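You operate a simulated robot arm through the tools that you are given. There is no shell and no other tool.

The job below is to be done with a simulated robot arm. You get a single attempt, and the scene is never put back.

TASK
Tighten the grey unit's four screws in their marked order, at the torque on its label.
Fine: set the dock dial first, then put the driver back in its holder.

It is judged by the outcome, as a careful person would: the job done as asked, and still so three seconds after it is handed in. It fails if anything else is knocked over, pushed out of place, dropped, spilled or broken.

THE ROBOT
A 7-joint arm with a three-finger gripper, fixed in place. Base frame: the origin is on the floor under the middle of its stand, x ahead of it, y to its left, z up. Lengths are in m, angles in degrees, forces in N, time in s.
It reaches about 1.342 m from its shoulder. Its first joint turns from -166.0 to 166.0 degrees. Payload 2.69 kg.
The TCP is the grasp point between the finger pads, 0.03 m short of the fingertips. In the tool frame z runs along the fingers and y along their closing line. The gripper opens to 0.128 m; its body begins 0.117 m behind the TCP.
Orientation is told as [roll, pitch, yaw] about the base's x, y, z axes, in that order, counted from this pose: with the fingers straight down and closing along the base's y, the tool's x points along the base's -x, its y along +y and its z along -z.

THE INTERFACE
- The arm moves only by the tool servo_tool. Its argument "increments" is a list of rows, each a list of 7 numbers: the closure, from 0 (fully open) to 1 (shut), then the shift along the tool's x, y, z in m, then the turn, a rotation vector about the tool's x, y, z in degrees. In form: [[fingers, dx, dy, dz, wx, wy, wz], ...]. A call has 1 to 20 rows; each row shifts and turns the commanded pose from where the row before left it, along the tool's axes as they then stand. Rows are played at 5 a second. More than 0.05 m and 8.6 degrees between two rows, or a gripper value outside its range, and nothing of the call is played. A pose out of reach is approached as far as the arm can. The call stops where the force on the tool passes 50 N (or 10 N more than at its start, if that is more) or the arm is blocked; 0.2 s more then pass. The fingers move at their own pace (about 0.127 m/s each) and stop on an object; they squeeze with about 34 N. The grip force told is the motor's: it shows also when the fingers shut on nothing. Time passes only in rows, and 0.2 s behind the last, so rows that do not move let the fingers close. It gives the time, the measured TCP pose, the force on the tool (base axes), the opening and the grip force at its end, in the units of the frame above (readings bear some noise), with the torque about the TCP (base axes, N m) and any sound that the robot's microphone picked up.
- Cameras (640 x 400 px; columns grow to the right, rows downward): "scene" is fixed at [0.0536, 0.6451, 1.5507]; the picture's right is [-0.45, -0.89, 0.00], its down [-0.48, 0.24, -0.84] and it looks along [0.75, -0.38, -0.54] (base axes); focal length 332 px, centre (320, 200). "wrist" rides on the gripper at [0.058, 0.054, -0.131] in the tool frame; the picture's right is [-0.68, 0.74, 0.00], its down [-0.62, -0.57, -0.55] and it looks along [-0.40, -0.37, 0.84] (tool axes); focal length 234 px, centre (320, 200). There is no depth. A picture from a camera that has moved, and an enlarged one, comes with that camera's place and axes in the base frame and with its lens. The place of the scene camera against the robot may be out by one fixed shift of up to 0.025 m in any direction.
- snapshot(camera): a new picture of that camera. The clock stands still meanwhile.
- move_column(by): moves the trunk up (or, below 0, down) by that many m; the arm rides with it, the base frame stays. It gives what a move gives, with no picture.
- close_up(camera, box): a new picture of the part [left, top, right, bottom] of that camera's present view, enlarged. The clock stands still meanwhile.
- close_job(): hands the job in; it is judged then, once.

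Nothing tells you positions but the pictures and the camera data. Unless the task says otherwise, let go and move clear before handing in.

The tools are called after ">>>" by a JSON object that holds its "api" and its "payload". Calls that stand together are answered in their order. servo_tool: Moves the arm, as the interface text tells. Its arguments: {"type":"object","properties":{"increments":{"type":"array"}},"required":["increments"]} The other tools are called the same way: move_column (by) moves the trunk up or down; snapshot (camera) takes a picture; close_up (camera, box) takes an enlarged picture of a part of a camera's view; close_job () hands the job in.

At the start:

```text
t: 0.0
tcp_pos: [0.5248, 0.1164, 1.2823]
orientation: [0.0, 0.0, 0.0]
ft_force: [0.1, 0.4, -0.8]
ft_torque: [0.02, 0.02, 0.03]
opening: 0.1283
grasp_force: 0.0
trunk travel left (down, up): [-0.15, 0.2]
```

scene: 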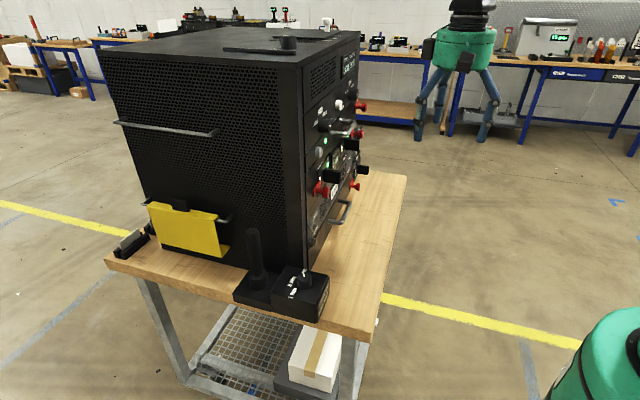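
wrist: 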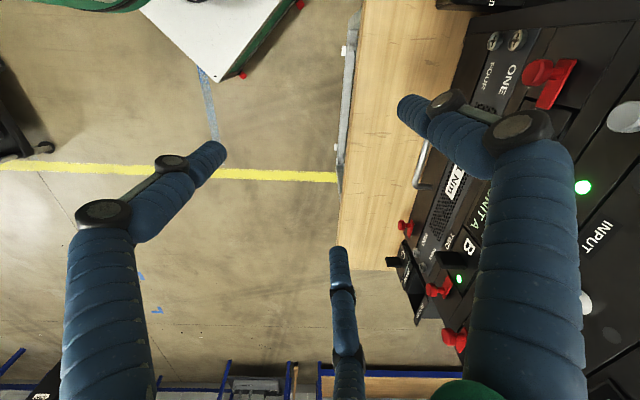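

I see a black rack cabinet on a wooden table, with a driver in a holder and a dock with a dial at the table's corner. I'll look closer at those parts before moving.

>>> {"api": "close_up", "payload": {"camera": "scene", "box": [220, 220, 380, 320]}}

>>> {"api": "close_up", "payload": {"camera": "scene", "box": [290, 30, 400, 260]}}

>>> {"api": "close_up", "payload": {"camera": "wrist", "box": [380, 0, 640, 400]}}

>>> {"api": "close_up", "payload": {"camera": "scene", "box": [300, 120, 380, 240]}}

```text
4.00 times, centred on (300, 270) of scene
camera zoom: at [0.0536, 0.6451, 1.5507], right [-0.45, -0.89, 0.0], down [-0.48, 0.24, -0.84], along [0.75, -0.38, -0.54], focal length 1326 px, centre (400, -80)
```

zoom: 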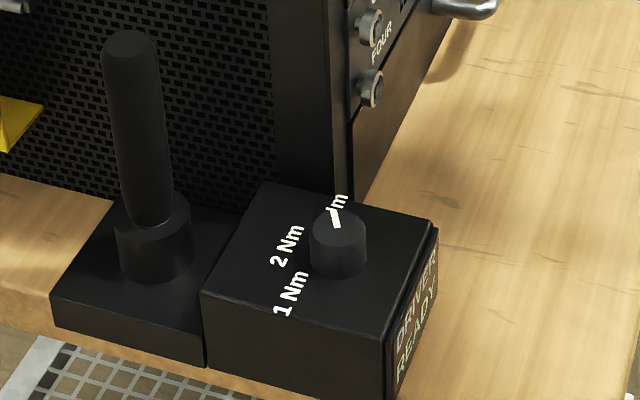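

```text
1.74 times, centred on (345, 145) of scene
camera zoom: at [0.0536, 0.6451, 1.5507], right [-0.45, -0.89, 0.0], down [-0.48, 0.24, -0.84], along [0.75, -0.38, -0.54], focal length 577 px, centre (276, 296)
```

zoom: 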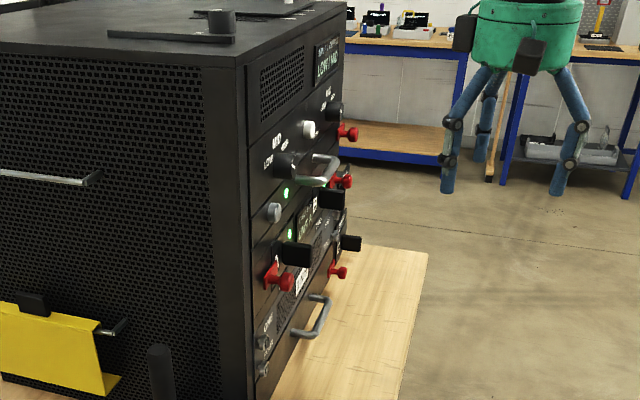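

```text
1.00 times, centred on (510, 200) of wrist (not enlarged: the box is as wide or as high as the picture)
camera zoom: at [0.4683, 0.1697, 1.4131], right [0.68, 0.74, 0.0], down [0.62, -0.57, 0.55], along [0.4, -0.37, -0.84], focal length 234 px, centre (130, 200)
```

zoom: 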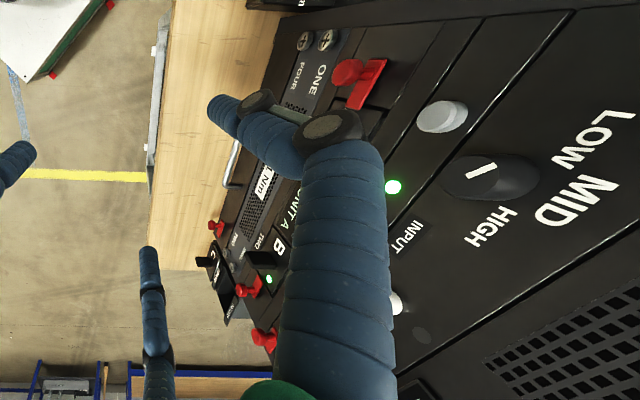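

```text
3.33 times, centred on (340, 180) of scene
camera zoom: at [0.0536, 0.6451, 1.5507], right [-0.45, -0.89, 0.0], down [-0.48, 0.24, -0.84], along [0.75, -0.38, -0.54], focal length 1105 px, centre (253, 267)
```

zoom: 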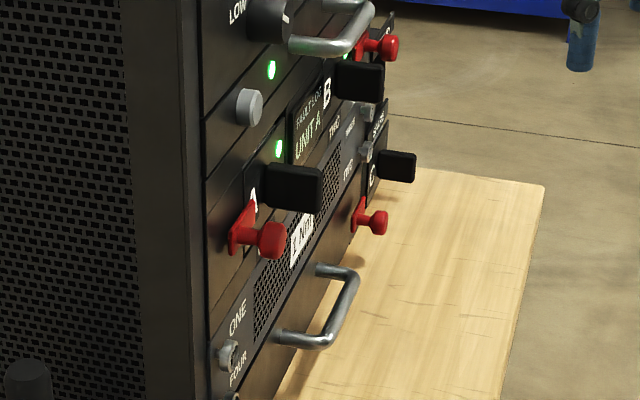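

The cabinet seems turned about 45° with its front facing the robot's left-front, and the grey unit sits low on it. I'll tilt the wrist camera toward the front panel to read labels and locate the screws.

>>> {"api": "servo_tool", "payload": {"increments": [[0, 0.015, 0.01, 0.03, 0, 0, 0], [0, 0.02, -0.01, 0.03, 0, 0, 0], [0, 0.02, -0.02, 0.02, 0, 0, 0], [0, 0, 0, 0, -5.4, -5.2, 0], [0, 0, 0, 0, -5.4, -5.2, 0], [0, 0, 0, 0, -5.4, -5.2, 0], [0, 0, 0, 0, -5.4, -5.2, 0], [0, 0, 0, 0, -5.4, -5.2, 0], [0, 0, 0, 0, -5.4, -5.2, 0], [0, 0, 0, 0, -5.4, -5.2, 0], [0, 0, 0, 0, -5.4, -5.2, 0]]}}

>>> {"api": "snapshot", "payload": {"camera": "wrist"}}

>>> {"api": "snapshot", "payload": {"camera": "scene"}}

```text
t: 2.4
tcp_pos: [0.4706, 0.0947, 1.2045]
orientation: [51.4, -37.0, -18.3]
ft_force: [-0.5, 0.2, 1.0]
ft_torque: [0.0, -0.02, 0.01]
opening: 0.128
grasp_force: 0.0
trunk travel left (down, up): [-0.15, 0.2]
```

```text
taken
camera wrist: at [0.3353, 0.0678, 1.2664], right [0.33, 0.38, 0.87], down [0.28, -0.92, 0.29], along [0.9, 0.15, -0.41], focal length 234 px, centre (320, 200)
```

wrist: 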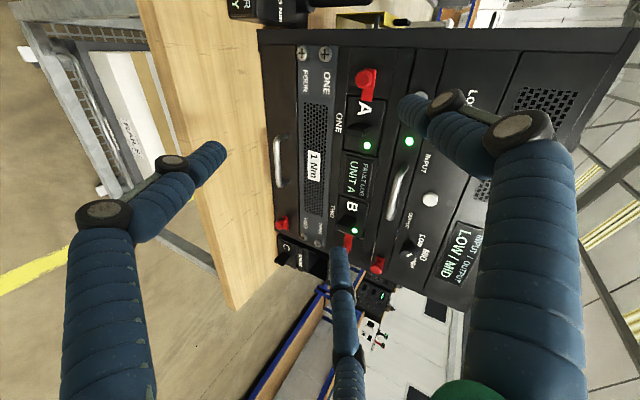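

```text
taken
```

scene: 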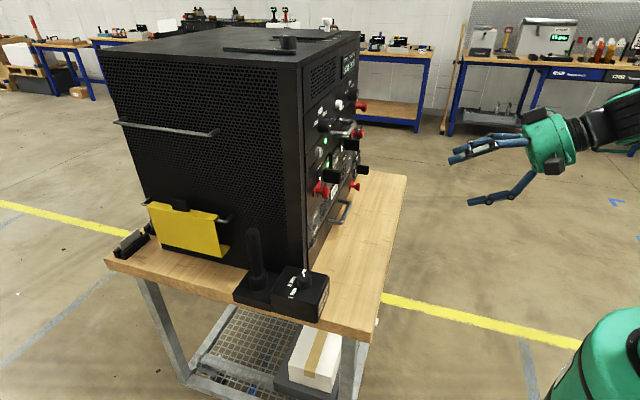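

The tilted view shows the front panel (rotated 90° in the picture) with the grey unit, its screws and the "1 Nm" label. I'll enlarge these.

>>> {"api": "close_up", "payload": {"camera": "wrist", "box": [260, 30, 420, 130]}}

>>> {"api": "close_up", "payload": {"camera": "wrist", "box": [260, 120, 420, 220]}}

>>> {"api": "close_up", "payload": {"camera": "wrist", "box": [260, 190, 420, 290]}}

>>> {"api": "close_up", "payload": {"camera": "wrist", "box": [200, 0, 360, 100]}}

>>> {"api": "close_up", "payload": {"camera": "wrist", "box": [380, 60, 640, 260]}}

```text
4.00 times, centred on (340, 80) of wrist
camera zoom: at [0.3353, 0.0678, 1.2664], right [0.33, 0.38, 0.87], down [0.28, -0.92, 0.29], along [0.9, 0.15, -0.41], focal length 937 px, centre (240, 680)
```

zoom: 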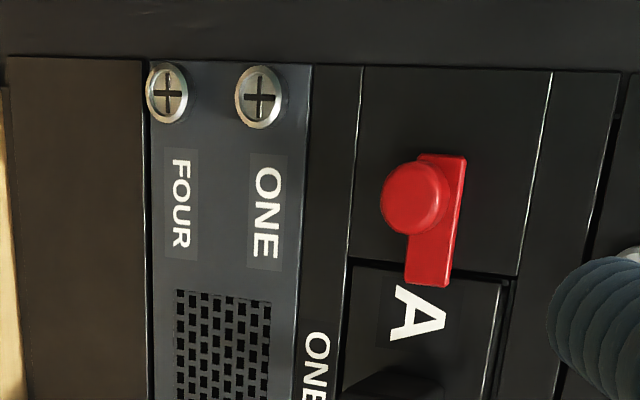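

```text
4.00 times, centred on (340, 170) of wrist
camera zoom: at [0.3353, 0.0678, 1.2664], right [0.33, 0.38, 0.87], down [0.28, -0.92, 0.29], along [0.9, 0.15, -0.41], focal length 937 px, centre (240, 320)
```

zoom: 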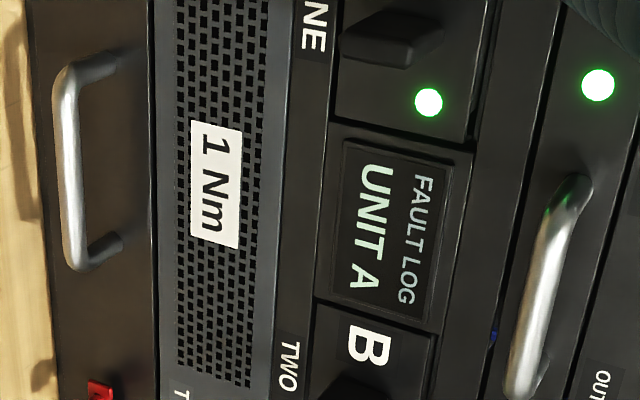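

```text
4.00 times, centred on (340, 240) of wrist
camera zoom: at [0.3353, 0.0678, 1.2664], right [0.33, 0.38, 0.87], down [0.28, -0.92, 0.29], along [0.9, 0.15, -0.41], focal length 937 px, centre (240, 40)
```

zoom: 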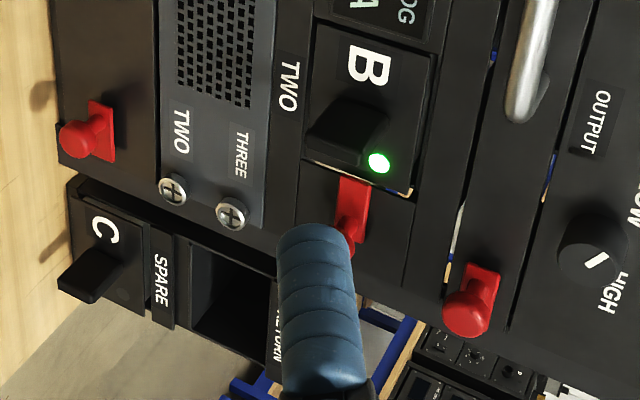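

```text
4.00 times, centred on (280, 50) of wrist
camera zoom: at [0.3353, 0.0678, 1.2664], right [0.33, 0.38, 0.87], down [0.28, -0.92, 0.29], along [0.9, 0.15, -0.41], focal length 937 px, centre (480, 800)
```

zoom: 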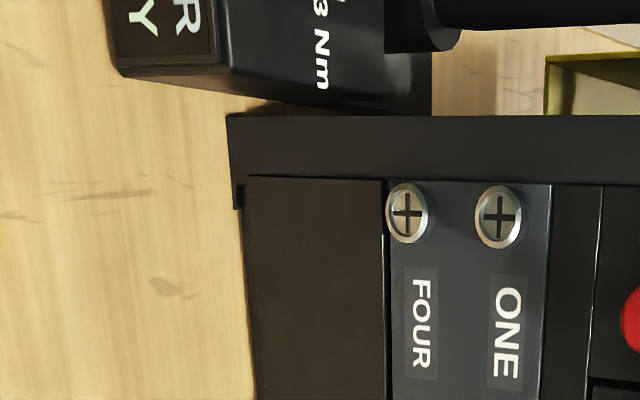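

```text
2.00 times, centred on (510, 160) of wrist
camera zoom: at [0.3353, 0.0678, 1.2664], right [0.33, 0.38, 0.87], down [0.28, -0.92, 0.29], along [0.9, 0.15, -0.41], focal length 468 px, centre (-60, 280)
```

zoom: 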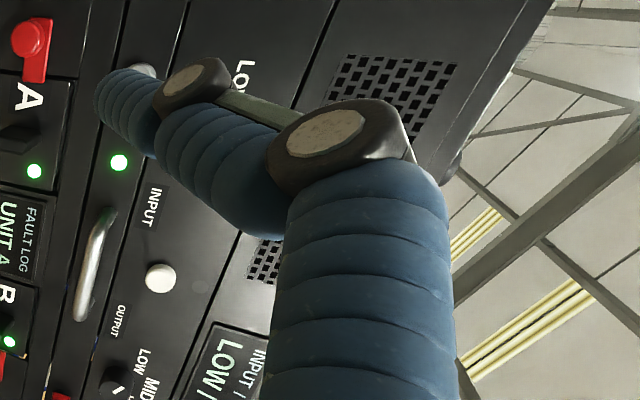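

The marked order is ONE (top left), TWO (bottom right), THREE (top right), FOUR (bottom left), and the label on the grey unit says 1 Nm. Next I return the fingers to pointing down and move over toward the dock to see its dial from above.

>>> {"api": "servo_tool", "payload": {"increments": [[0, 0, 0, 0, 5.4, 5.2, 0], [0, 0, 0, 0, 5.4, 5.2, 0], [0, 0, 0, 0, 5.4, 5.2, 0], [0, 0, 0, 0, 5.4, 5.2, 0], [0, 0, 0, 0, 5.4, 5.2, 0], [0, 0, 0, 0, 5.4, 5.2, 0], [0, 0, 0, 0, 5.4, 5.2, 0], [0, 0, 0, 0, 5.4, 5.2, 0], [0, 0, 0.045, 0, 0, 0, 0], [0, 0, 0.045, 0, 0, 0, 0], [0, 0, 0.045, 0, 0, 0, 0], [0, 0, 0.045, 0, 0, 0, 0], [0, 0, 0.045, 0, 0, 0, 0], [0, 0, 0.045, 0, 0, 0, 0], [0, 0, 0.045, 0, 0, 0, 0], [0, 0, 0, 0, 0, 0, 0]]}}

>>> {"api": "snapshot", "payload": {"camera": "wrist"}}

```text
t: 5.8
tcp_pos: [0.4678, 0.4123, 1.2049]
orientation: [0.0, 0.0, 0.0]
ft_force: [0.4, -0.1, -0.8]
ft_torque: [-0.1, 0.02, 0.01]
opening: 0.1278
grasp_force: 0.1
trunk travel left (down, up): [-0.15, 0.2]
```

```text
taken
camera wrist: at [0.4102, 0.4654, 1.3347], right [0.68, 0.74, 0.0], down [0.62, -0.57, 0.55], along [0.4, -0.37, -0.84], focal length 234 px, centre (320, 200)
```

wrist: 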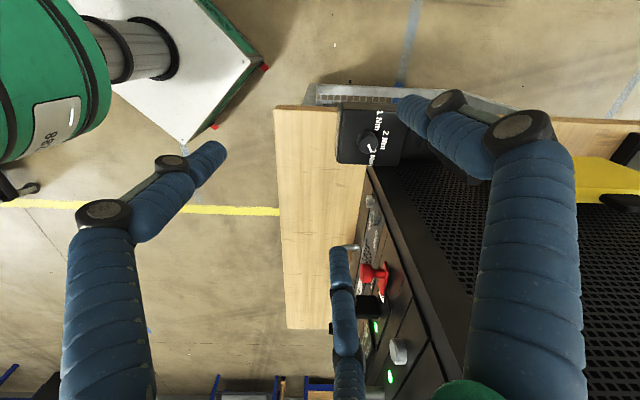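

I see the dock with its dial from above now. I'll enlarge it.

>>> {"api": "close_up", "payload": {"camera": "wrist", "box": [320, 90, 420, 180]}}

>>> {"api": "close_up", "payload": {"camera": "wrist", "box": [250, 80, 490, 230]}}

```text
4.44 times, centred on (370, 135) of wrist
camera zoom: at [0.4102, 0.4654, 1.3347], right [0.68, 0.74, 0.0], down [0.62, -0.57, 0.55], along [0.4, -0.37, -0.84], focal length 1041 px, centre (98, 489)
```

zoom: 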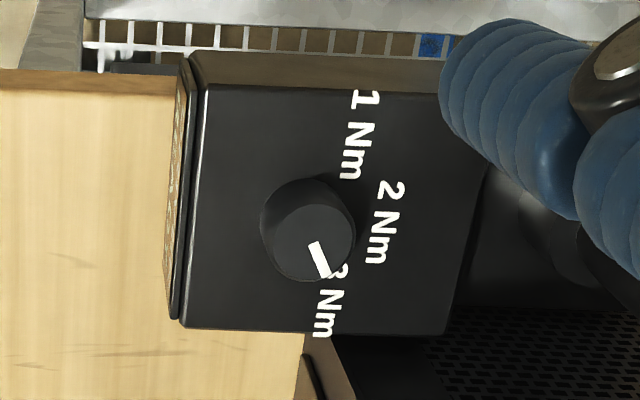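

```text
2.67 times, centred on (370, 155) of wrist
camera zoom: at [0.4102, 0.4654, 1.3347], right [0.68, 0.74, 0.0], down [0.62, -0.57, 0.55], along [0.4, -0.37, -0.84], focal length 624 px, centre (187, 320)
```

zoom: 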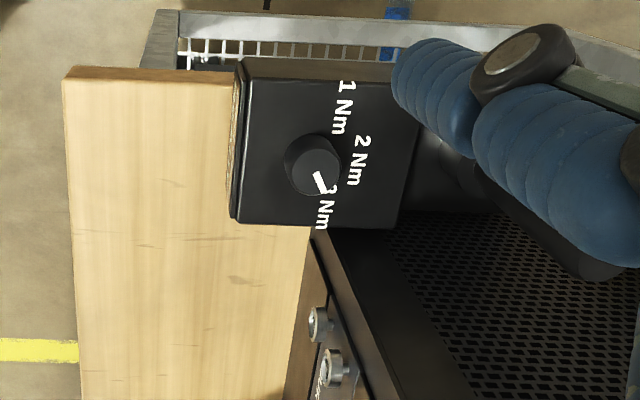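

The dial points at 3 Nm and must go to 1 Nm. I'll shift sideways for a second viewpoint so I can triangulate the dock and driver precisely.

>>> {"api": "servo_tool", "payload": {"increments": [[0, 0, 0.04, -0.02, 0, 0, 0], [0, 0, 0.04, -0.02, 0, 0, 0], [0, 0, 0.04, -0.01, 0, 0, 0], [0, 0, 0.03, 0, 0, 0, 0], [0, 0, 0, 0, 0, 0, 0]]}}

>>> {"api": "snapshot", "payload": {"camera": "wrist"}}

>>> {"api": "close_up", "payload": {"camera": "wrist", "box": [250, 120, 410, 220]}}

```text
t: 7.0
tcp_pos: [0.4691, 0.5618, 1.2517]
orientation: [0.1, 0.0, 0.0]
ft_force: [-0.4, 1.4, 0.5]
ft_torque: [-0.07, 0.03, 0.0]
opening: 0.128
grasp_force: 0.0
trunk travel left (down, up): [-0.15, 0.2]
```

```text
taken
camera wrist: at [0.412, 0.6156, 1.3823], right [0.68, 0.74, 0.0], down [0.62, -0.57, 0.55], along [0.4, -0.37, -0.84], focal length 234 px, centre (320, 200)
```

wrist: 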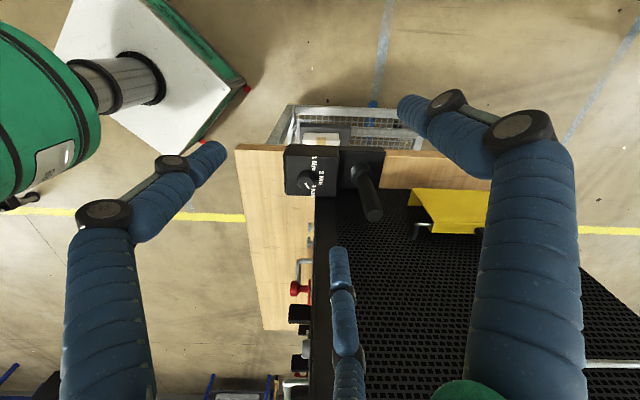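

```text
4.00 times, centred on (330, 170) of wrist
camera zoom: at [0.412, 0.6156, 1.3823], right [0.68, 0.74, 0.0], down [0.62, -0.57, 0.55], along [0.4, -0.37, -0.84], focal length 937 px, centre (280, 320)
```

zoom: 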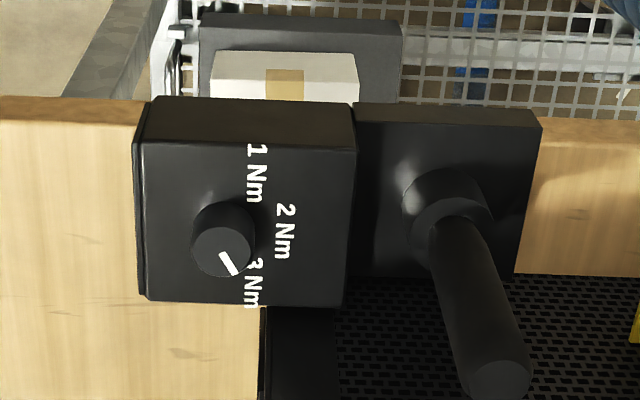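

Triangulating the two views puts the dial knob's top near (0.565, 0.434, 0.957). I'll take one more view from further left to locate the driver handle.

>>> {"api": "servo_tool", "payload": {"increments": [[0, 0.01, 0.04, 0, 0, 0, 0], [0, 0.01, 0.04, 0, 0, 0, 0], [0, 0.01, 0.04, 0, 0, 0, 0], [0, 0, 0, 0, 0, 0, 0]]}}

>>> {"api": "close_up", "payload": {"camera": "wrist", "box": [230, 110, 390, 210]}}

>>> {"api": "snapshot", "payload": {"camera": "wrist"}}

```text
t: 8.0
tcp_pos: [0.4401, 0.6821, 1.2555]
orientation: [-0.1, -0.1, 0.0]
ft_force: [-0.2, 0.7, 0.0]
ft_torque: [-0.08, 0.0, -0.04]
opening: 0.128
grasp_force: 0.0
trunk travel left (down, up): [-0.15, 0.2]
```

```text
4.00 times, centred on (310, 160) of wrist
camera zoom: at [0.3818, 0.7373, 1.3862], right [0.68, 0.74, 0.0], down [0.62, -0.57, 0.55], along [0.4, -0.37, -0.84], focal length 937 px, centre (360, 360)
```

zoom: 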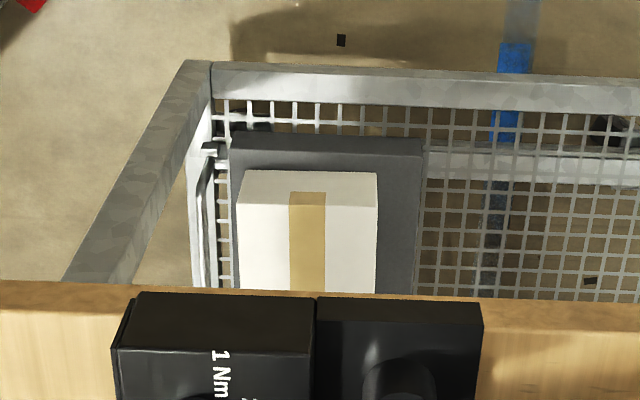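

```text
taken
camera wrist: at [0.3818, 0.7373, 1.3862], right [0.68, 0.74, 0.0], down [0.62, -0.57, 0.55], along [0.4, -0.37, -0.84], focal length 234 px, centre (320, 200)
```

wrist: 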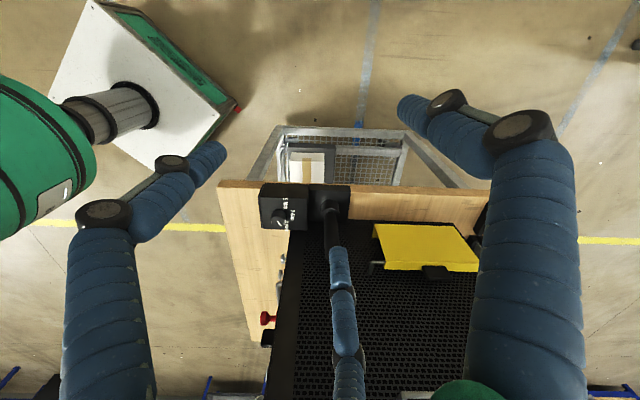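

>>> {"api": "close_up", "payload": {"camera": "wrist", "box": [240, 170, 400, 270]}}

```text
4.00 times, centred on (320, 220) of wrist
camera zoom: at [0.3818, 0.7373, 1.3862], right [0.68, 0.74, 0.0], down [0.62, -0.57, 0.55], along [0.4, -0.37, -0.84], focal length 937 px, centre (320, 120)
```

zoom: 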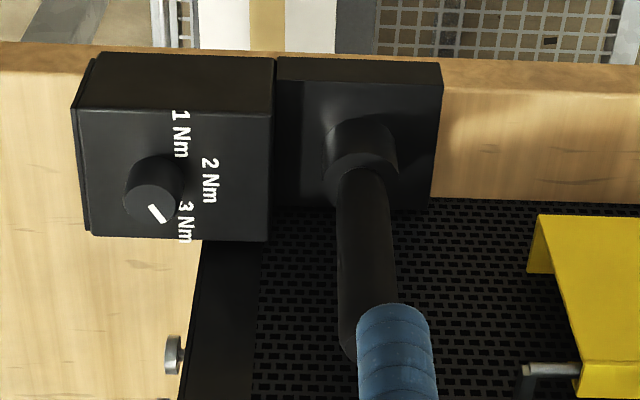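

From these views I place the collar of the driver holder near (0.646, 0.530, 0.928), screws ONE/FOUR near (0.643, 0.374) at z≈1.025/0.979, and the table top at z≈0.86. The driver stands only about 7 cm from the cabinet side, so I want to see how wide the hand is.

>>> {"api": "snapshot", "payload": {"camera": "scene"}}

```text
taken
```

scene: 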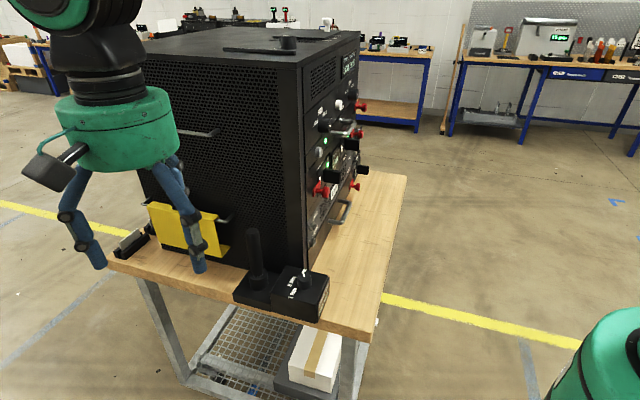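

The hand's palm looks about 0.056 m in radius, so there's a small clearance beside the cabinet. I'll test how the fingers close in free air here before using them.

>>> {"api": "servo_tool", "payload": {"increments": [[0.6, 0, 0, 0, 0, 0, 0], [0.6, 0, 0, 0, 0, 0, 0], [0.6, 0, 0, 0, 0, 0, 0]]}}

>>> {"api": "snapshot", "payload": {"camera": "wrist"}}

>>> {"api": "close_up", "payload": {"camera": "scene", "box": [0, 0, 320, 300]}}

```text
t: 8.8
tcp_pos: [0.4392, 0.6811, 1.2573]
orientation: [0.0, 0.0, 0.1]
ft_force: [-0.1, 0.4, 0.0]
ft_torque: [-0.01, 0.01, -0.02]
opening: 0.0512
grasp_force: 0.0
trunk travel left (down, up): [-0.15, 0.2]
```

```text
taken
camera wrist: at [0.3818, 0.7362, 1.3869], right [0.68, 0.74, 0.0], down [0.62, -0.57, 0.55], along [0.4, -0.37, -0.84], focal length 234 px, centre (320, 200)
```

wrist: 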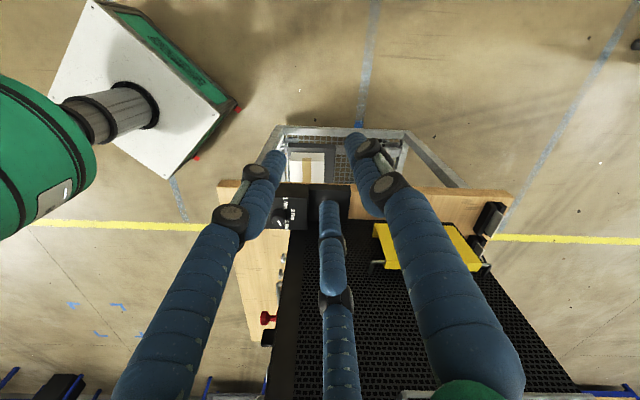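

```text
1.33 times, centred on (160, 150) of scene
camera zoom: at [0.0536, 0.6451, 1.5507], right [-0.45, -0.89, 0.0], down [-0.48, 0.24, -0.84], along [0.75, -0.38, -0.54], focal length 442 px, centre (533, 267)
```

zoom: 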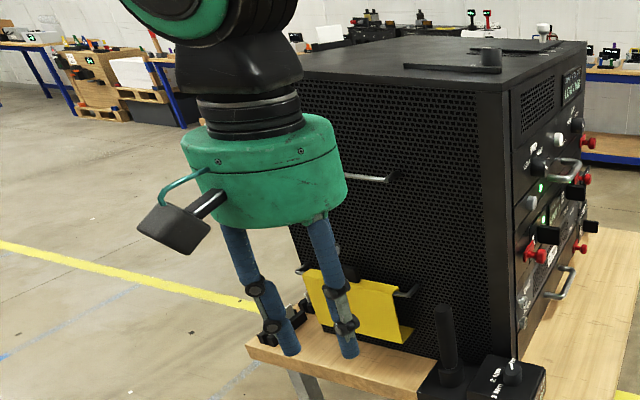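

The fingers close radially like a three-jaw chuck, good for the knob and handle. Now I move above the dial with the fingers part-closed, turned so the wrist camera stays away from the cabinet.

>>> {"api": "servo_tool", "payload": {"increments": [[0.5, -0.02, -0.041, 0.005, 0, 0, 0], [0.5, -0.02, -0.041, 0.005, 0, 0, 0], [0.5, -0.02, -0.041, 0.01, 0, 0, 0], [0.5, -0.02, -0.041, 0.01, 0, 0, 0], [0.5, -0.02, -0.041, 0.01, 0, 0, 0], [0.5, -0.02, -0.041, 0.01, 0, 0, 0], [0.5, 0, 0, 0, 0, 0, 7.5], [0.5, 0, 0, 0, 0, 0, 7.5], [0.5, 0, 0, 0, 0, 0, 7.5], [0.5, 0, 0, 0, 0, 0, 7.5], [0.5, 0, 0, 0, 0, 0, 7.5], [0.5, 0, 0, 0, 0, 0, 7.5], [0.5, 0, 0, 0, 0, 0, 7.5], [0.5, 0, 0, 0, 0, 0, 7.5], [0.5, 0, 0, 0, 0, 0, 0]]}}

>>> {"api": "snapshot", "payload": {"camera": "wrist"}}

>>> {"api": "snapshot", "payload": {"camera": "scene"}}

```text
t: 11.5
tcp_pos: [0.5656, 0.4443, 1.2026]
orientation: [0.4, -0.1, -45.3]
ft_force: [23.5, 35.9, -8.7]
ft_torque: [-5.55, 4.51, 3.08]
opening: 0.0642
grasp_force: 0.1
trunk travel left (down, up): [-0.15, 0.2]
stopped in row 13: the force on the tool passed its limit at 65 N (the readings are from after the stop); the commanded pose is now the measured one
```

```text
taken
camera wrist: at [0.5626, 0.5224, 1.3326], right [1.0, 0.04, 0.01], down [0.03, -0.84, 0.55], along [0.03, -0.55, -0.84], focal length 234 px, centre (320, 200)
```

wrist: 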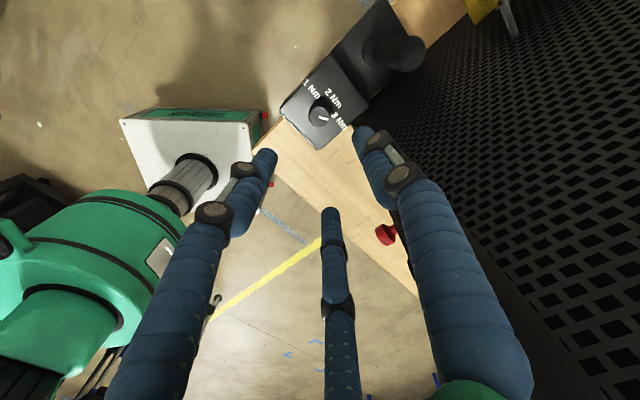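

```text
taken
```

scene: 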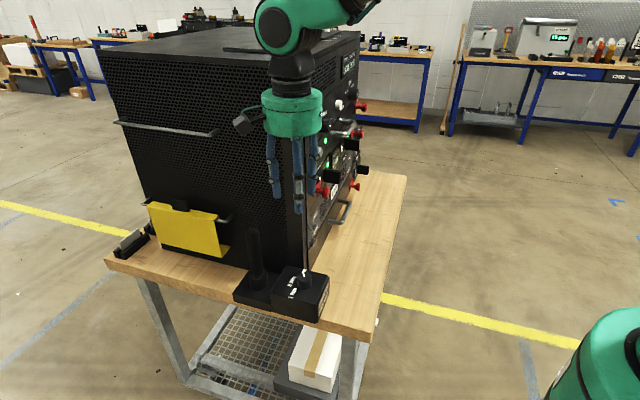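

Something on the hand touched the cabinet while turning (force stop at about 65 N). I'll inspect before moving away.

>>> {"api": "close_up", "payload": {"camera": "scene", "box": [220, 60, 380, 160]}}

>>> {"api": "close_up", "payload": {"camera": "scene", "box": [220, 0, 380, 100]}}

```text
4.00 times, centred on (300, 110) of scene
camera zoom: at [0.0536, 0.6451, 1.5507], right [-0.45, -0.89, 0.0], down [-0.48, 0.24, -0.84], along [0.75, -0.38, -0.54], focal length 1326 px, centre (400, 560)
```

zoom: 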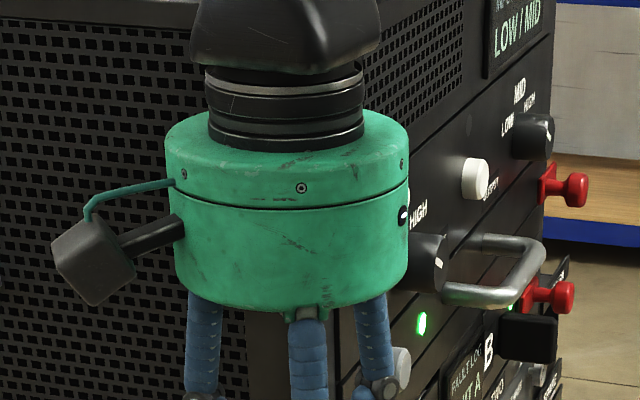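

```text
4.00 times, centred on (300, 50) of scene
camera zoom: at [0.0536, 0.6451, 1.5507], right [-0.45, -0.89, 0.0], down [-0.48, 0.24, -0.84], along [0.75, -0.38, -0.54], focal length 1326 px, centre (400, 800)
```

zoom: 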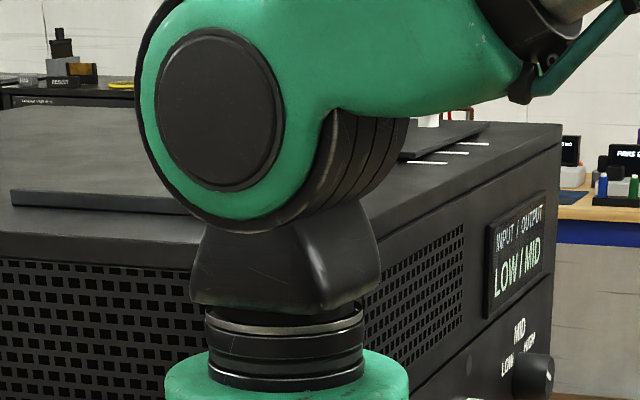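

The force points to a second housing on the palm (opposite the camera side) catching the cabinet's side. I'll back away from the cabinet and then look at the whole hand.

>>> {"api": "servo_tool", "payload": {"increments": [[0.5, 0.01, 0.004, 0, 0, 0, 0], [0.5, 0.02, 0, 0, 0, 0, 0], [0.5, 0.04, 0, 0, 0, 0, 0], [0.5, 0.04, 0, 0, 0, 0, 0], [0.5, 0, 0, 0, 0, 0, 0]]}}

>>> {"api": "close_up", "payload": {"camera": "scene", "box": [140, 20, 380, 170]}}

```text
t: 12.7
tcp_pos: [0.4893, 0.5178, 1.2069]
orientation: [0.5, -0.1, -45.5]
ft_force: [-0.3, 1.9, 0.3]
ft_torque: [-0.05, -0.06, 0.0]
opening: 0.0639
grasp_force: 0.1
trunk travel left (down, up): [-0.15, 0.2]
```

```text
2.67 times, centred on (260, 95) of scene
camera zoom: at [0.0536, 0.6451, 1.5507], right [-0.45, -0.89, 0.0], down [-0.48, 0.24, -0.84], along [0.75, -0.38, -0.54], focal length 884 px, centre (480, 480)
```

zoom: 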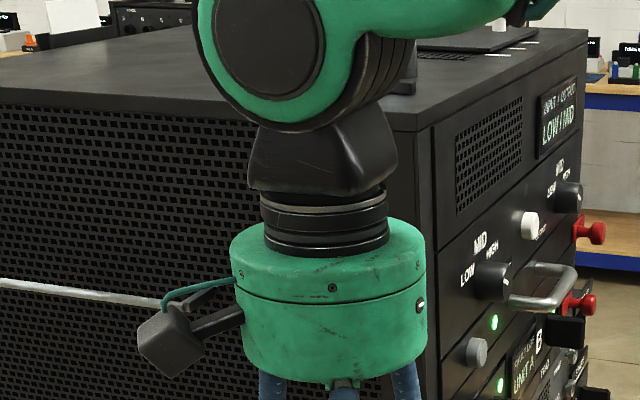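

Clear again with no remaining force. I'll rotate the hand to expose its other side to the scene camera.

>>> {"api": "servo_tool", "payload": {"increments": [[0.5, 0.02, -0.02, 0, 0, 0, -8.2], [0.5, 0.02, -0.02, 0, 0, 0, -8.2], [0.5, 0, 0, 0, 0, 0, -8.2], [0.5, 0, 0, 0, 0, 0, -8.2], [0.5, 0, 0, 0, 0, 0, -8.2], [0.5, 0, 0, 0, 0, 0, -8.2], [0.5, 0, 0, 0, 0, 0, -8.2], [0.5, 0, 0, 0, 0, 0, -8.2], [0.5, 0, 0, 0, 0, 0, -8.2], [0.5, 0, 0, 0, 0, 0, -8.2], [0.5, 0, 0, 0, 0, 0, -8.2], [0.5, 0, 0, 0, 0, 0, 0]]}}

>>> {"api": "close_up", "payload": {"camera": "scene", "box": [140, 0, 380, 150]}}

>>> {"api": "snapshot", "payload": {"camera": "scene"}}

```text
t: 15.3
tcp_pos: [0.4321, 0.5165, 1.2046]
orientation: [-0.1, -0.5, 44.8]
ft_force: [0.3, 0.0, 0.1]
ft_torque: [-0.01, -0.01, 0.0]
opening: 0.0641
grasp_force: 0.2
trunk travel left (down, up): [-0.15, 0.2]
```

```text
2.67 times, centred on (260, 75) of scene
camera zoom: at [0.0536, 0.6451, 1.5507], right [-0.45, -0.89, 0.0], down [-0.48, 0.24, -0.84], along [0.75, -0.38, -0.54], focal length 884 px, centre (480, 533)
```

zoom: 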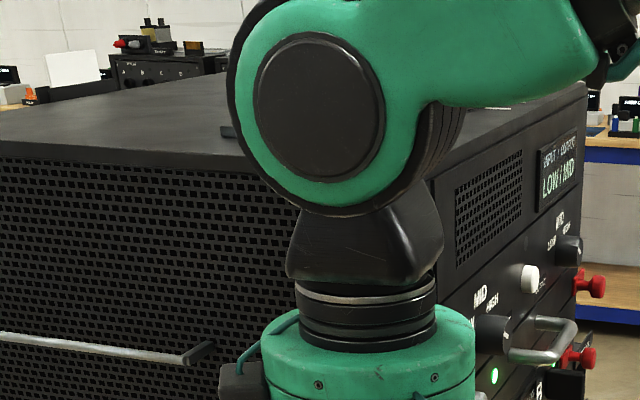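

```text
taken
```

scene: 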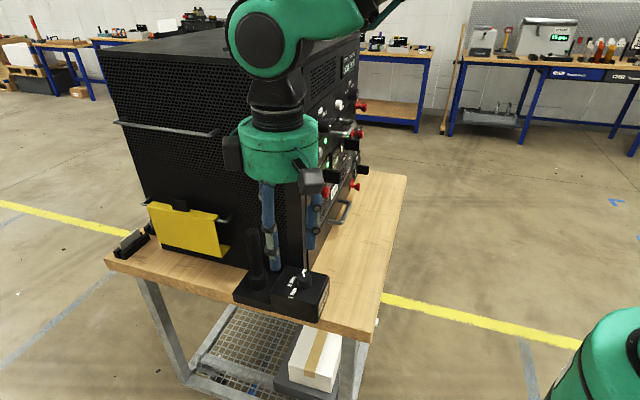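

>>> {"api": "close_up", "payload": {"camera": "scene", "box": [200, 100, 360, 200]}}

```text
4.00 times, centred on (280, 150) of scene
camera zoom: at [0.0536, 0.6451, 1.5507], right [-0.45, -0.89, 0.0], down [-0.48, 0.24, -0.84], along [0.75, -0.38, -0.54], focal length 1326 px, centre (480, 400)
```

zoom: 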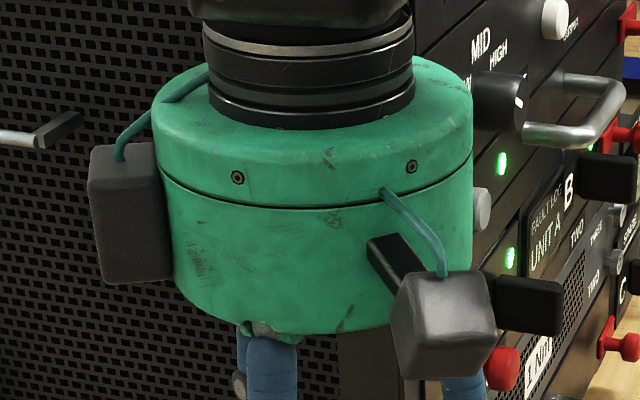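

The second housing sticks out on one side of the palm, so I now know which hand sides must face away from the cabinet. Next I turn to a yaw near 32° and come down toward the dial for a closer measurement.

>>> {"api": "servo_tool", "payload": {"increments": [[0.5, 0, 0, 0, 0, 0, 6.4], [0.5, 0, 0, 0, 0, 0, 6.4], [0.5, -0.0112, -0.0236, 0.0262, 0, 0, 0], [0.5, -0.0112, -0.0236, 0.0262, 0, 0, 0], [0.5, -0.0112, -0.0236, 0.0262, 0, 0, 0], [0.5, -0.0112, -0.0236, 0.0262, 0, 0, 0], [0.5, 0, 0, 0, 0, 0, 0]]}}

>>> {"api": "snapshot", "payload": {"camera": "wrist"}}

```text
t: 16.9
tcp_pos: [0.5227, 0.4594, 1.0992]
orientation: [0.0, -0.5, 31.9]
ft_force: [-0.4, -0.2, 0.7]
ft_torque: [0.01, 0.05, 0.01]
opening: 0.064
grasp_force: 0.0
trunk travel left (down, up): [-0.15, 0.2]
```

```text
taken
camera wrist: at [0.4443, 0.4726, 1.229], right [0.19, 0.98, 0.01], down [0.82, -0.16, 0.55], along [0.54, -0.1, -0.83], focal length 234 px, centre (320, 200)
```

wrist: 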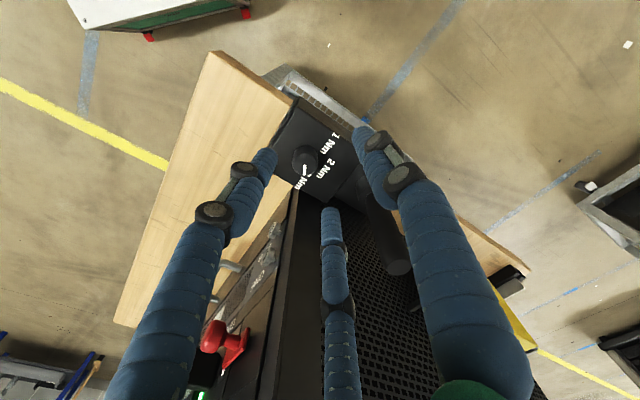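

>>> {"api": "close_up", "payload": {"camera": "wrist", "box": [250, 100, 410, 200]}}

```text
4.00 times, centred on (330, 150) of wrist
camera zoom: at [0.4443, 0.4726, 1.229], right [0.19, 0.98, 0.01], down [0.82, -0.16, 0.55], along [0.54, -0.1, -0.83], focal length 937 px, centre (280, 400)
```

zoom: 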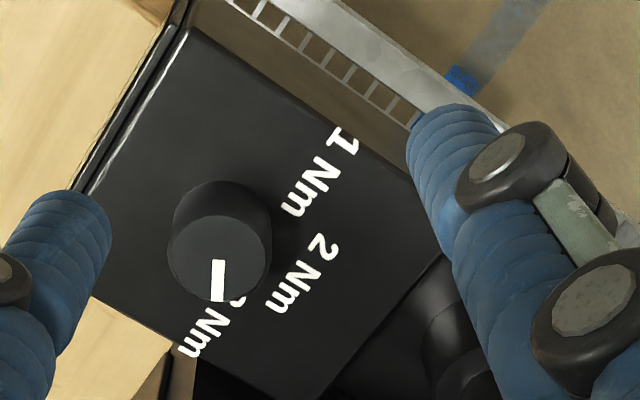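

The dial axis is confirmed near (0.564, 0.433) and points at "3 Nm"; it needs about 120° counter-clockwise seen from above, done in two 60° strokes. I'm moving right above it with a slight lean away from the cabinet corner.

>>> {"api": "servo_tool", "payload": {"increments": [[0.5, -0.006, -0.0132, 0.02, 0, 0, 0], [0.5, -0.006, -0.0132, 0.02, 0, 0, 0], [0.5, -0.0061, -0.0132, 0.02, 0, 0, 0], [0.5, 0, 0, 0.019, 3.45, -2.02, 0], [0.5, 0, 0, 0, 0, 0, 0]]}}

>>> {"api": "close_up", "payload": {"camera": "wrist", "box": [200, 80, 440, 280]}}

>>> {"api": "close_up", "payload": {"camera": "scene", "box": [220, 140, 380, 320]}}

```text
t: 18.1
tcp_pos: [0.5567, 0.4364, 1.0209]
orientation: [-3.5, -2.4, 32.1]
ft_force: [-0.1, -0.3, -0.8]
ft_torque: [-0.03, 0.0, 0.0]
opening: 0.064
grasp_force: 0.0
trunk travel left (down, up): [-0.15, 0.2]
```

```text
2.00 times, centred on (320, 180) of wrist
camera zoom: at [0.471, 0.4551, 1.1457], right [0.19, 0.98, -0.01], down [0.78, -0.14, 0.61], along [0.6, -0.12, -0.79], focal length 468 px, centre (320, 240)
```

zoom: 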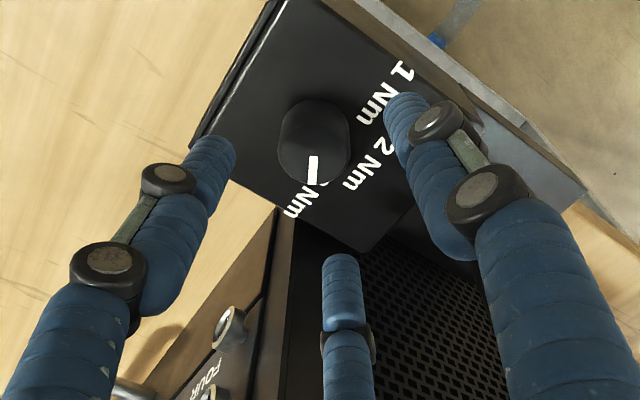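

```text
2.22 times, centred on (300, 230) of scene
camera zoom: at [0.0536, 0.6451, 1.5507], right [-0.45, -0.89, 0.0], down [-0.48, 0.24, -0.84], along [0.75, -0.38, -0.54], focal length 737 px, centre (364, 133)
```

zoom: 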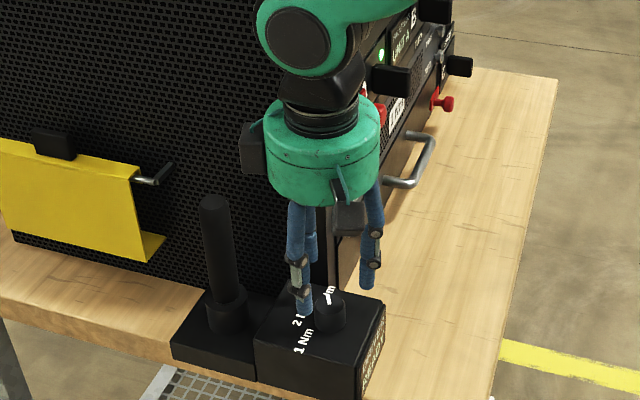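

Alignment looks right; I'm lowering the fingers around the dial with a small correction.

>>> {"api": "servo_tool", "payload": {"increments": [[0.5, -0.002, -0.0024, 0.015, 0, 0, 0], [0.5, 0, 0, 0.02, 0, 0, 0], [0.5, 0, 0, 0.012, 0, 0, 0], [0.5, 0, 0, 0.009, 0, 0, 0], [0.5, 0, 0, 0, 0, 0, 0]]}}

>>> {"api": "close_up", "payload": {"camera": "wrist", "box": [200, 80, 440, 280]}}

>>> {"api": "close_up", "payload": {"camera": "scene", "box": [220, 180, 380, 320]}}

```text
t: 19.3
tcp_pos: [0.5638, 0.4354, 0.9652]
orientation: [-3.3, -2.5, 32.0]
ft_force: [-0.4, 0.5, -0.2]
ft_torque: [0.02, 0.0, 0.01]
opening: 0.0642
grasp_force: 0.1
trunk travel left (down, up): [-0.15, 0.2]
```

```text
2.00 times, centred on (320, 180) of wrist
camera zoom: at [0.4788, 0.4528, 1.0893], right [0.19, 0.98, -0.01], down [0.78, -0.14, 0.61], along [0.59, -0.12, -0.79], focal length 468 px, centre (320, 240)
```

zoom: 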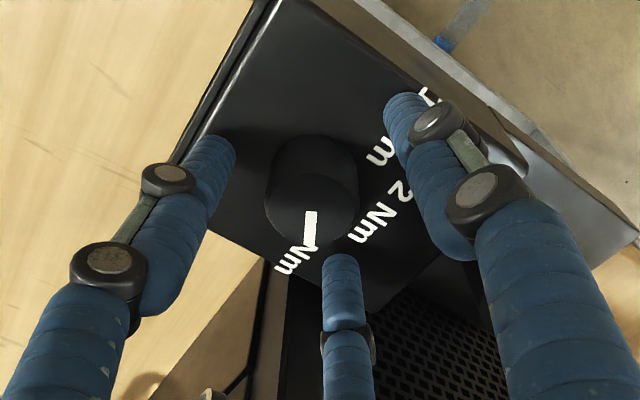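

```text
2.86 times, centred on (300, 250) of scene
camera zoom: at [0.0536, 0.6451, 1.5507], right [-0.45, -0.89, 0.0], down [-0.48, 0.24, -0.84], along [0.75, -0.38, -0.54], focal length 948 px, centre (377, 57)
```

zoom: 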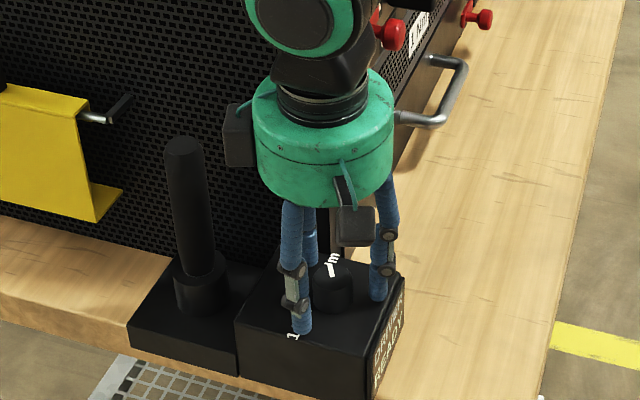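

The fingers surround the dial without contact. Now I close on it.

>>> {"api": "servo_tool", "payload": {"increments": [[0.65, 0, 0, 0, 0, 0, 0], [0.8, 0, 0, 0, 0, 0, 0], [1.0, 0, 0, 0, 0, 0, 0], [1.0, 0, 0, 0, 0, 0, 0]]}}

>>> {"api": "close_up", "payload": {"camera": "wrist", "box": [200, 80, 440, 280]}}

```text
t: 20.3
tcp_pos: [0.5628, 0.4327, 0.9648]
orientation: [-3.4, -2.4, 31.9]
ft_force: [-5.3, -19.6, 1.9]
ft_torque: [-0.69, 0.15, -0.02]
opening: 0.0328
grasp_force: 34.2
trunk travel left (down, up): [-0.15, 0.2]
```

```text
2.00 times, centred on (320, 180) of wrist
camera zoom: at [0.4781, 0.4512, 1.0892], right [0.19, 0.98, -0.02], down [0.78, -0.14, 0.61], along [0.59, -0.12, -0.8], focal length 468 px, centre (320, 240)
```

zoom: 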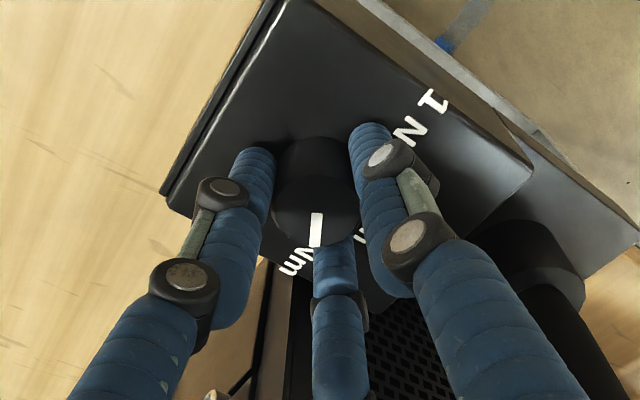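

The dial is gripped (opening 0.033 m). I relieve the small side load and begin turning counter-clockwise.

>>> {"api": "servo_tool", "payload": {"increments": [[1.0, 0.0018, -0.0018, 0, 0, 0, 0], [1.0, 0, 0, 0, 0, 0, -5], [1.0, 0, 0, 0, 0, 0, -6]]}}

>>> {"api": "close_up", "payload": {"camera": "wrist", "box": [200, 80, 440, 280]}}

```text
t: 21.1
tcp_pos: [0.5649, 0.4312, 0.9653]
orientation: [-3.9, -1.9, 43.0]
ft_force: [-0.7, -6.5, -11.3]
ft_torque: [0.27, -0.01, -0.03]
opening: 0.0323
grasp_force: 44.5
trunk travel left (down, up): [-0.15, 0.2]
```

```text
2.00 times, centred on (320, 180) of wrist
camera zoom: at [0.4768, 0.4353, 1.0896], right [-0.01, 1.0, -0.03], down [0.8, 0.02, 0.6], along [0.6, -0.02, -0.8], focal length 468 px, centre (320, 240)
```

zoom: 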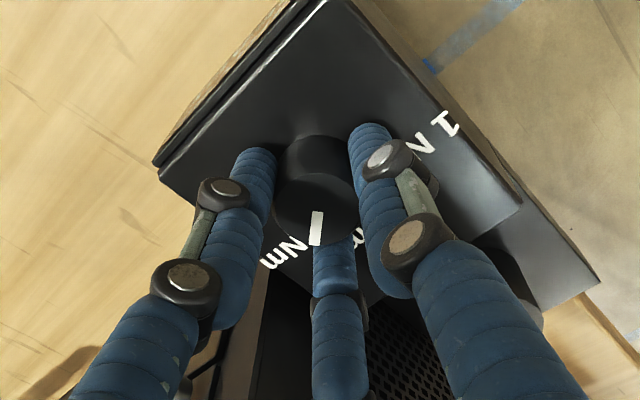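

The dial turns with the gripper. I continue the first stroke.

>>> {"api": "servo_tool", "payload": {"increments": [[1.0, 0, 0, 0, 0, 0, -7], [1.0, 0, 0, 0, 0, 0, -7], [1.0, 0, 0, 0, 0, 0, -7], [1.0, 0, 0, 0, 0, 0, -7]]}}

>>> {"api": "servo_tool", "payload": {"increments": [[1.0, 0, 0, 0, 0, 0, -7], [1.0, 0, 0, 0, 0, 0, -7], [1.0, 0, 0, 0, 0, 0, -7]]}}

>>> {"api": "close_up", "payload": {"camera": "wrist", "box": [200, 80, 440, 280]}}

```text
t: 22.1
tcp_pos: [0.5642, 0.4321, 0.9653]
orientation: [-4.2, 0.3, 71.0]
ft_force: [2.4, -4.2, -6.0]
ft_torque: [0.2, -0.19, -0.03]
opening: 0.032
grasp_force: 45.0
trunk travel left (down, up): [-0.15, 0.2]
```

```text
t: 22.9
tcp_pos: [0.5625, 0.4317, 0.9666]
orientation: [-3.8, 1.7, 91.9]
ft_force: [-4.7, 0.4, -4.1]
ft_torque: [0.43, 0.07, 0.0]
opening: 0.0324
grasp_force: 45.0
trunk travel left (down, up): [-0.15, 0.2]
```

```text
2.00 times, centred on (320, 180) of wrist
camera zoom: at [0.5044, 0.3755, 1.0938], right [-0.76, 0.65, -0.07], down [0.51, 0.65, 0.57], along [0.41, 0.39, -0.82], focal length 468 px, centre (320, 240)
```

zoom: 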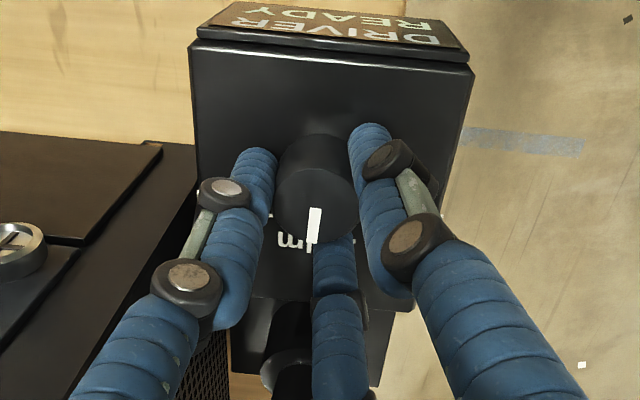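

The dial is now at the 2 Nm position after 60°. I release, turn the hand back 60°, and regrip.

>>> {"api": "servo_tool", "payload": {"increments": [[0.55, 0, 0, 0, 0, 0, 0], [0.5, 0, 0, 0, 0, 0, 0], [0.5, 0, 0, 0, 0, 0, 0], [0.5, 0, 0, 0, 0, 0, 7.5], [0.5, 0, 0, 0, 0, 0, 7.5], [0.5, 0, 0, 0, 0, 0, 7.5], [0.5, 0, 0, 0, 0, 0, 7.5], [0.5, 0, 0, 0, 0, 0, 7.5], [0.5, 0, 0, 0, 0, 0, 7.5], [0.5, 0, 0, 0, 0, 0, 7.5], [0.5, 0, 0, 0, 0, 0, 7.5], [0.5, 0, 0, 0, 0, 0, 0]]}}

>>> {"api": "close_up", "payload": {"camera": "wrist", "box": [200, 80, 440, 280]}}

```text
t: 25.5
tcp_pos: [0.5636, 0.4324, 0.9661]
orientation: [-3.4, -2.4, 31.8]
ft_force: [0.9, 0.1, -0.2]
ft_torque: [0.03, 0.01, -0.03]
opening: 0.0638
grasp_force: 0.1
trunk travel left (down, up): [-0.15, 0.2]
```

```text
2.00 times, centred on (320, 180) of wrist
camera zoom: at [0.4784, 0.4506, 1.0901], right [0.19, 0.98, -0.01], down [0.78, -0.14, 0.61], along [0.59, -0.12, -0.79], focal length 468 px, centre (320, 240)
```

zoom: 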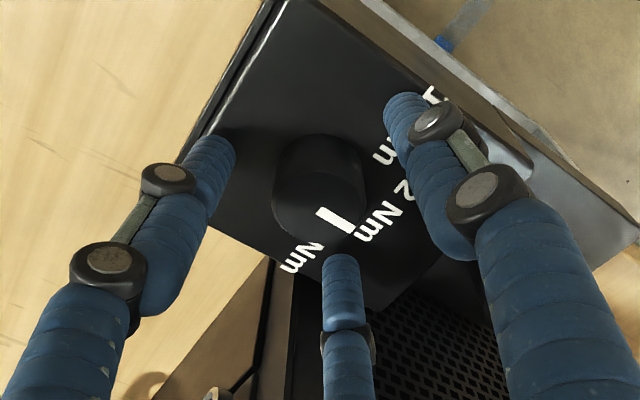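

>>> {"api": "close_up", "payload": {"camera": "wrist", "box": [280, 120, 360, 210]}}

```text
4.44 times, centred on (320, 165) of wrist
camera zoom: at [0.4784, 0.4506, 1.0901], right [0.19, 0.98, -0.01], down [0.78, -0.14, 0.61], along [0.59, -0.12, -0.79], focal length 1041 px, centre (320, 356)
```

zoom: 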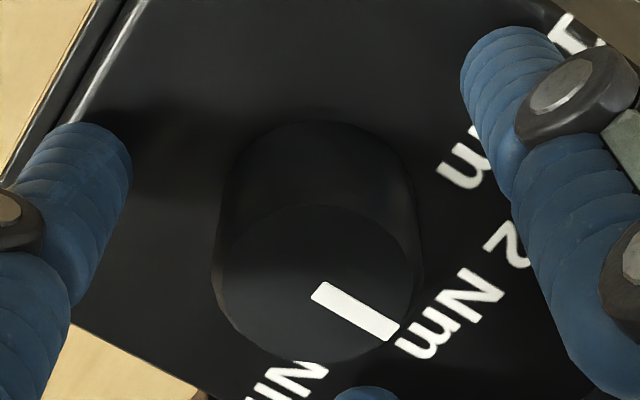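

The pointer is now at 45°, exactly the 2 Nm mark. I regrip and turn another 60°.

>>> {"api": "servo_tool", "payload": {"increments": [[0.65, 0, 0, 0, 0, 0, 0], [0.8, 0, 0, 0, 0, 0, 0], [1.0, 0, 0, 0, 0, 0, 0], [1.0, 0, 0, 0, 0, 0, 0], [1.0, 0, 0, 0, 0, 0, -6], [1.0, 0, 0, 0, 0, 0, -6], [1.0, 0, 0, 0, 0, 0, -6], [1.0, 0, 0, 0, 0, 0, -6]]}}

>>> {"api": "servo_tool", "payload": {"increments": [[1.0, 0, 0, 0, 0, 0, -6], [1.0, 0, 0, 0, 0, 0, -6], [1.0, 0, 0, 0, 0, 0, -6], [1.0, 0, 0, 0, 0, 0, -6], [1.0, 0, 0, 0, 0, 0, -6], [1.0, 0, 0, 0, 0, 0, -6]]}}

>>> {"api": "close_up", "payload": {"camera": "wrist", "box": [200, 80, 440, 280]}}

```text
t: 27.3
tcp_pos: [0.5637, 0.4319, 0.9655]
orientation: [-4.2, -0.9, 56.1]
ft_force: [-2.6, -6.6, 5.8]
ft_torque: [0.12, -0.01, -0.04]
opening: 0.0317
grasp_force: 45.1
trunk travel left (down, up): [-0.15, 0.2]
```

```text
t: 28.7
tcp_pos: [0.5635, 0.4332, 0.9666]
orientation: [-4.0, 1.7, 92.1]
ft_force: [2.1, -17.6, 7.2]
ft_torque: [-0.14, -0.15, -0.01]
opening: 0.0321
grasp_force: 45.5
trunk travel left (down, up): [-0.15, 0.2]
```

```text
2.00 times, centred on (320, 180) of wrist
camera zoom: at [0.5044, 0.3753, 1.0939], right [-0.76, 0.65, -0.07], down [0.51, 0.65, 0.57], along [0.41, 0.39, -0.82], focal length 468 px, centre (320, 240)
```

zoom: 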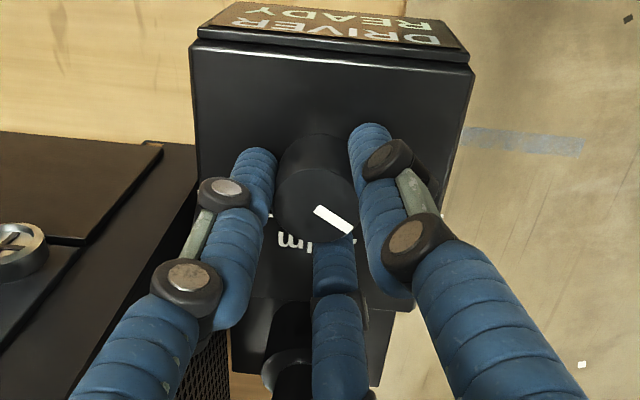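

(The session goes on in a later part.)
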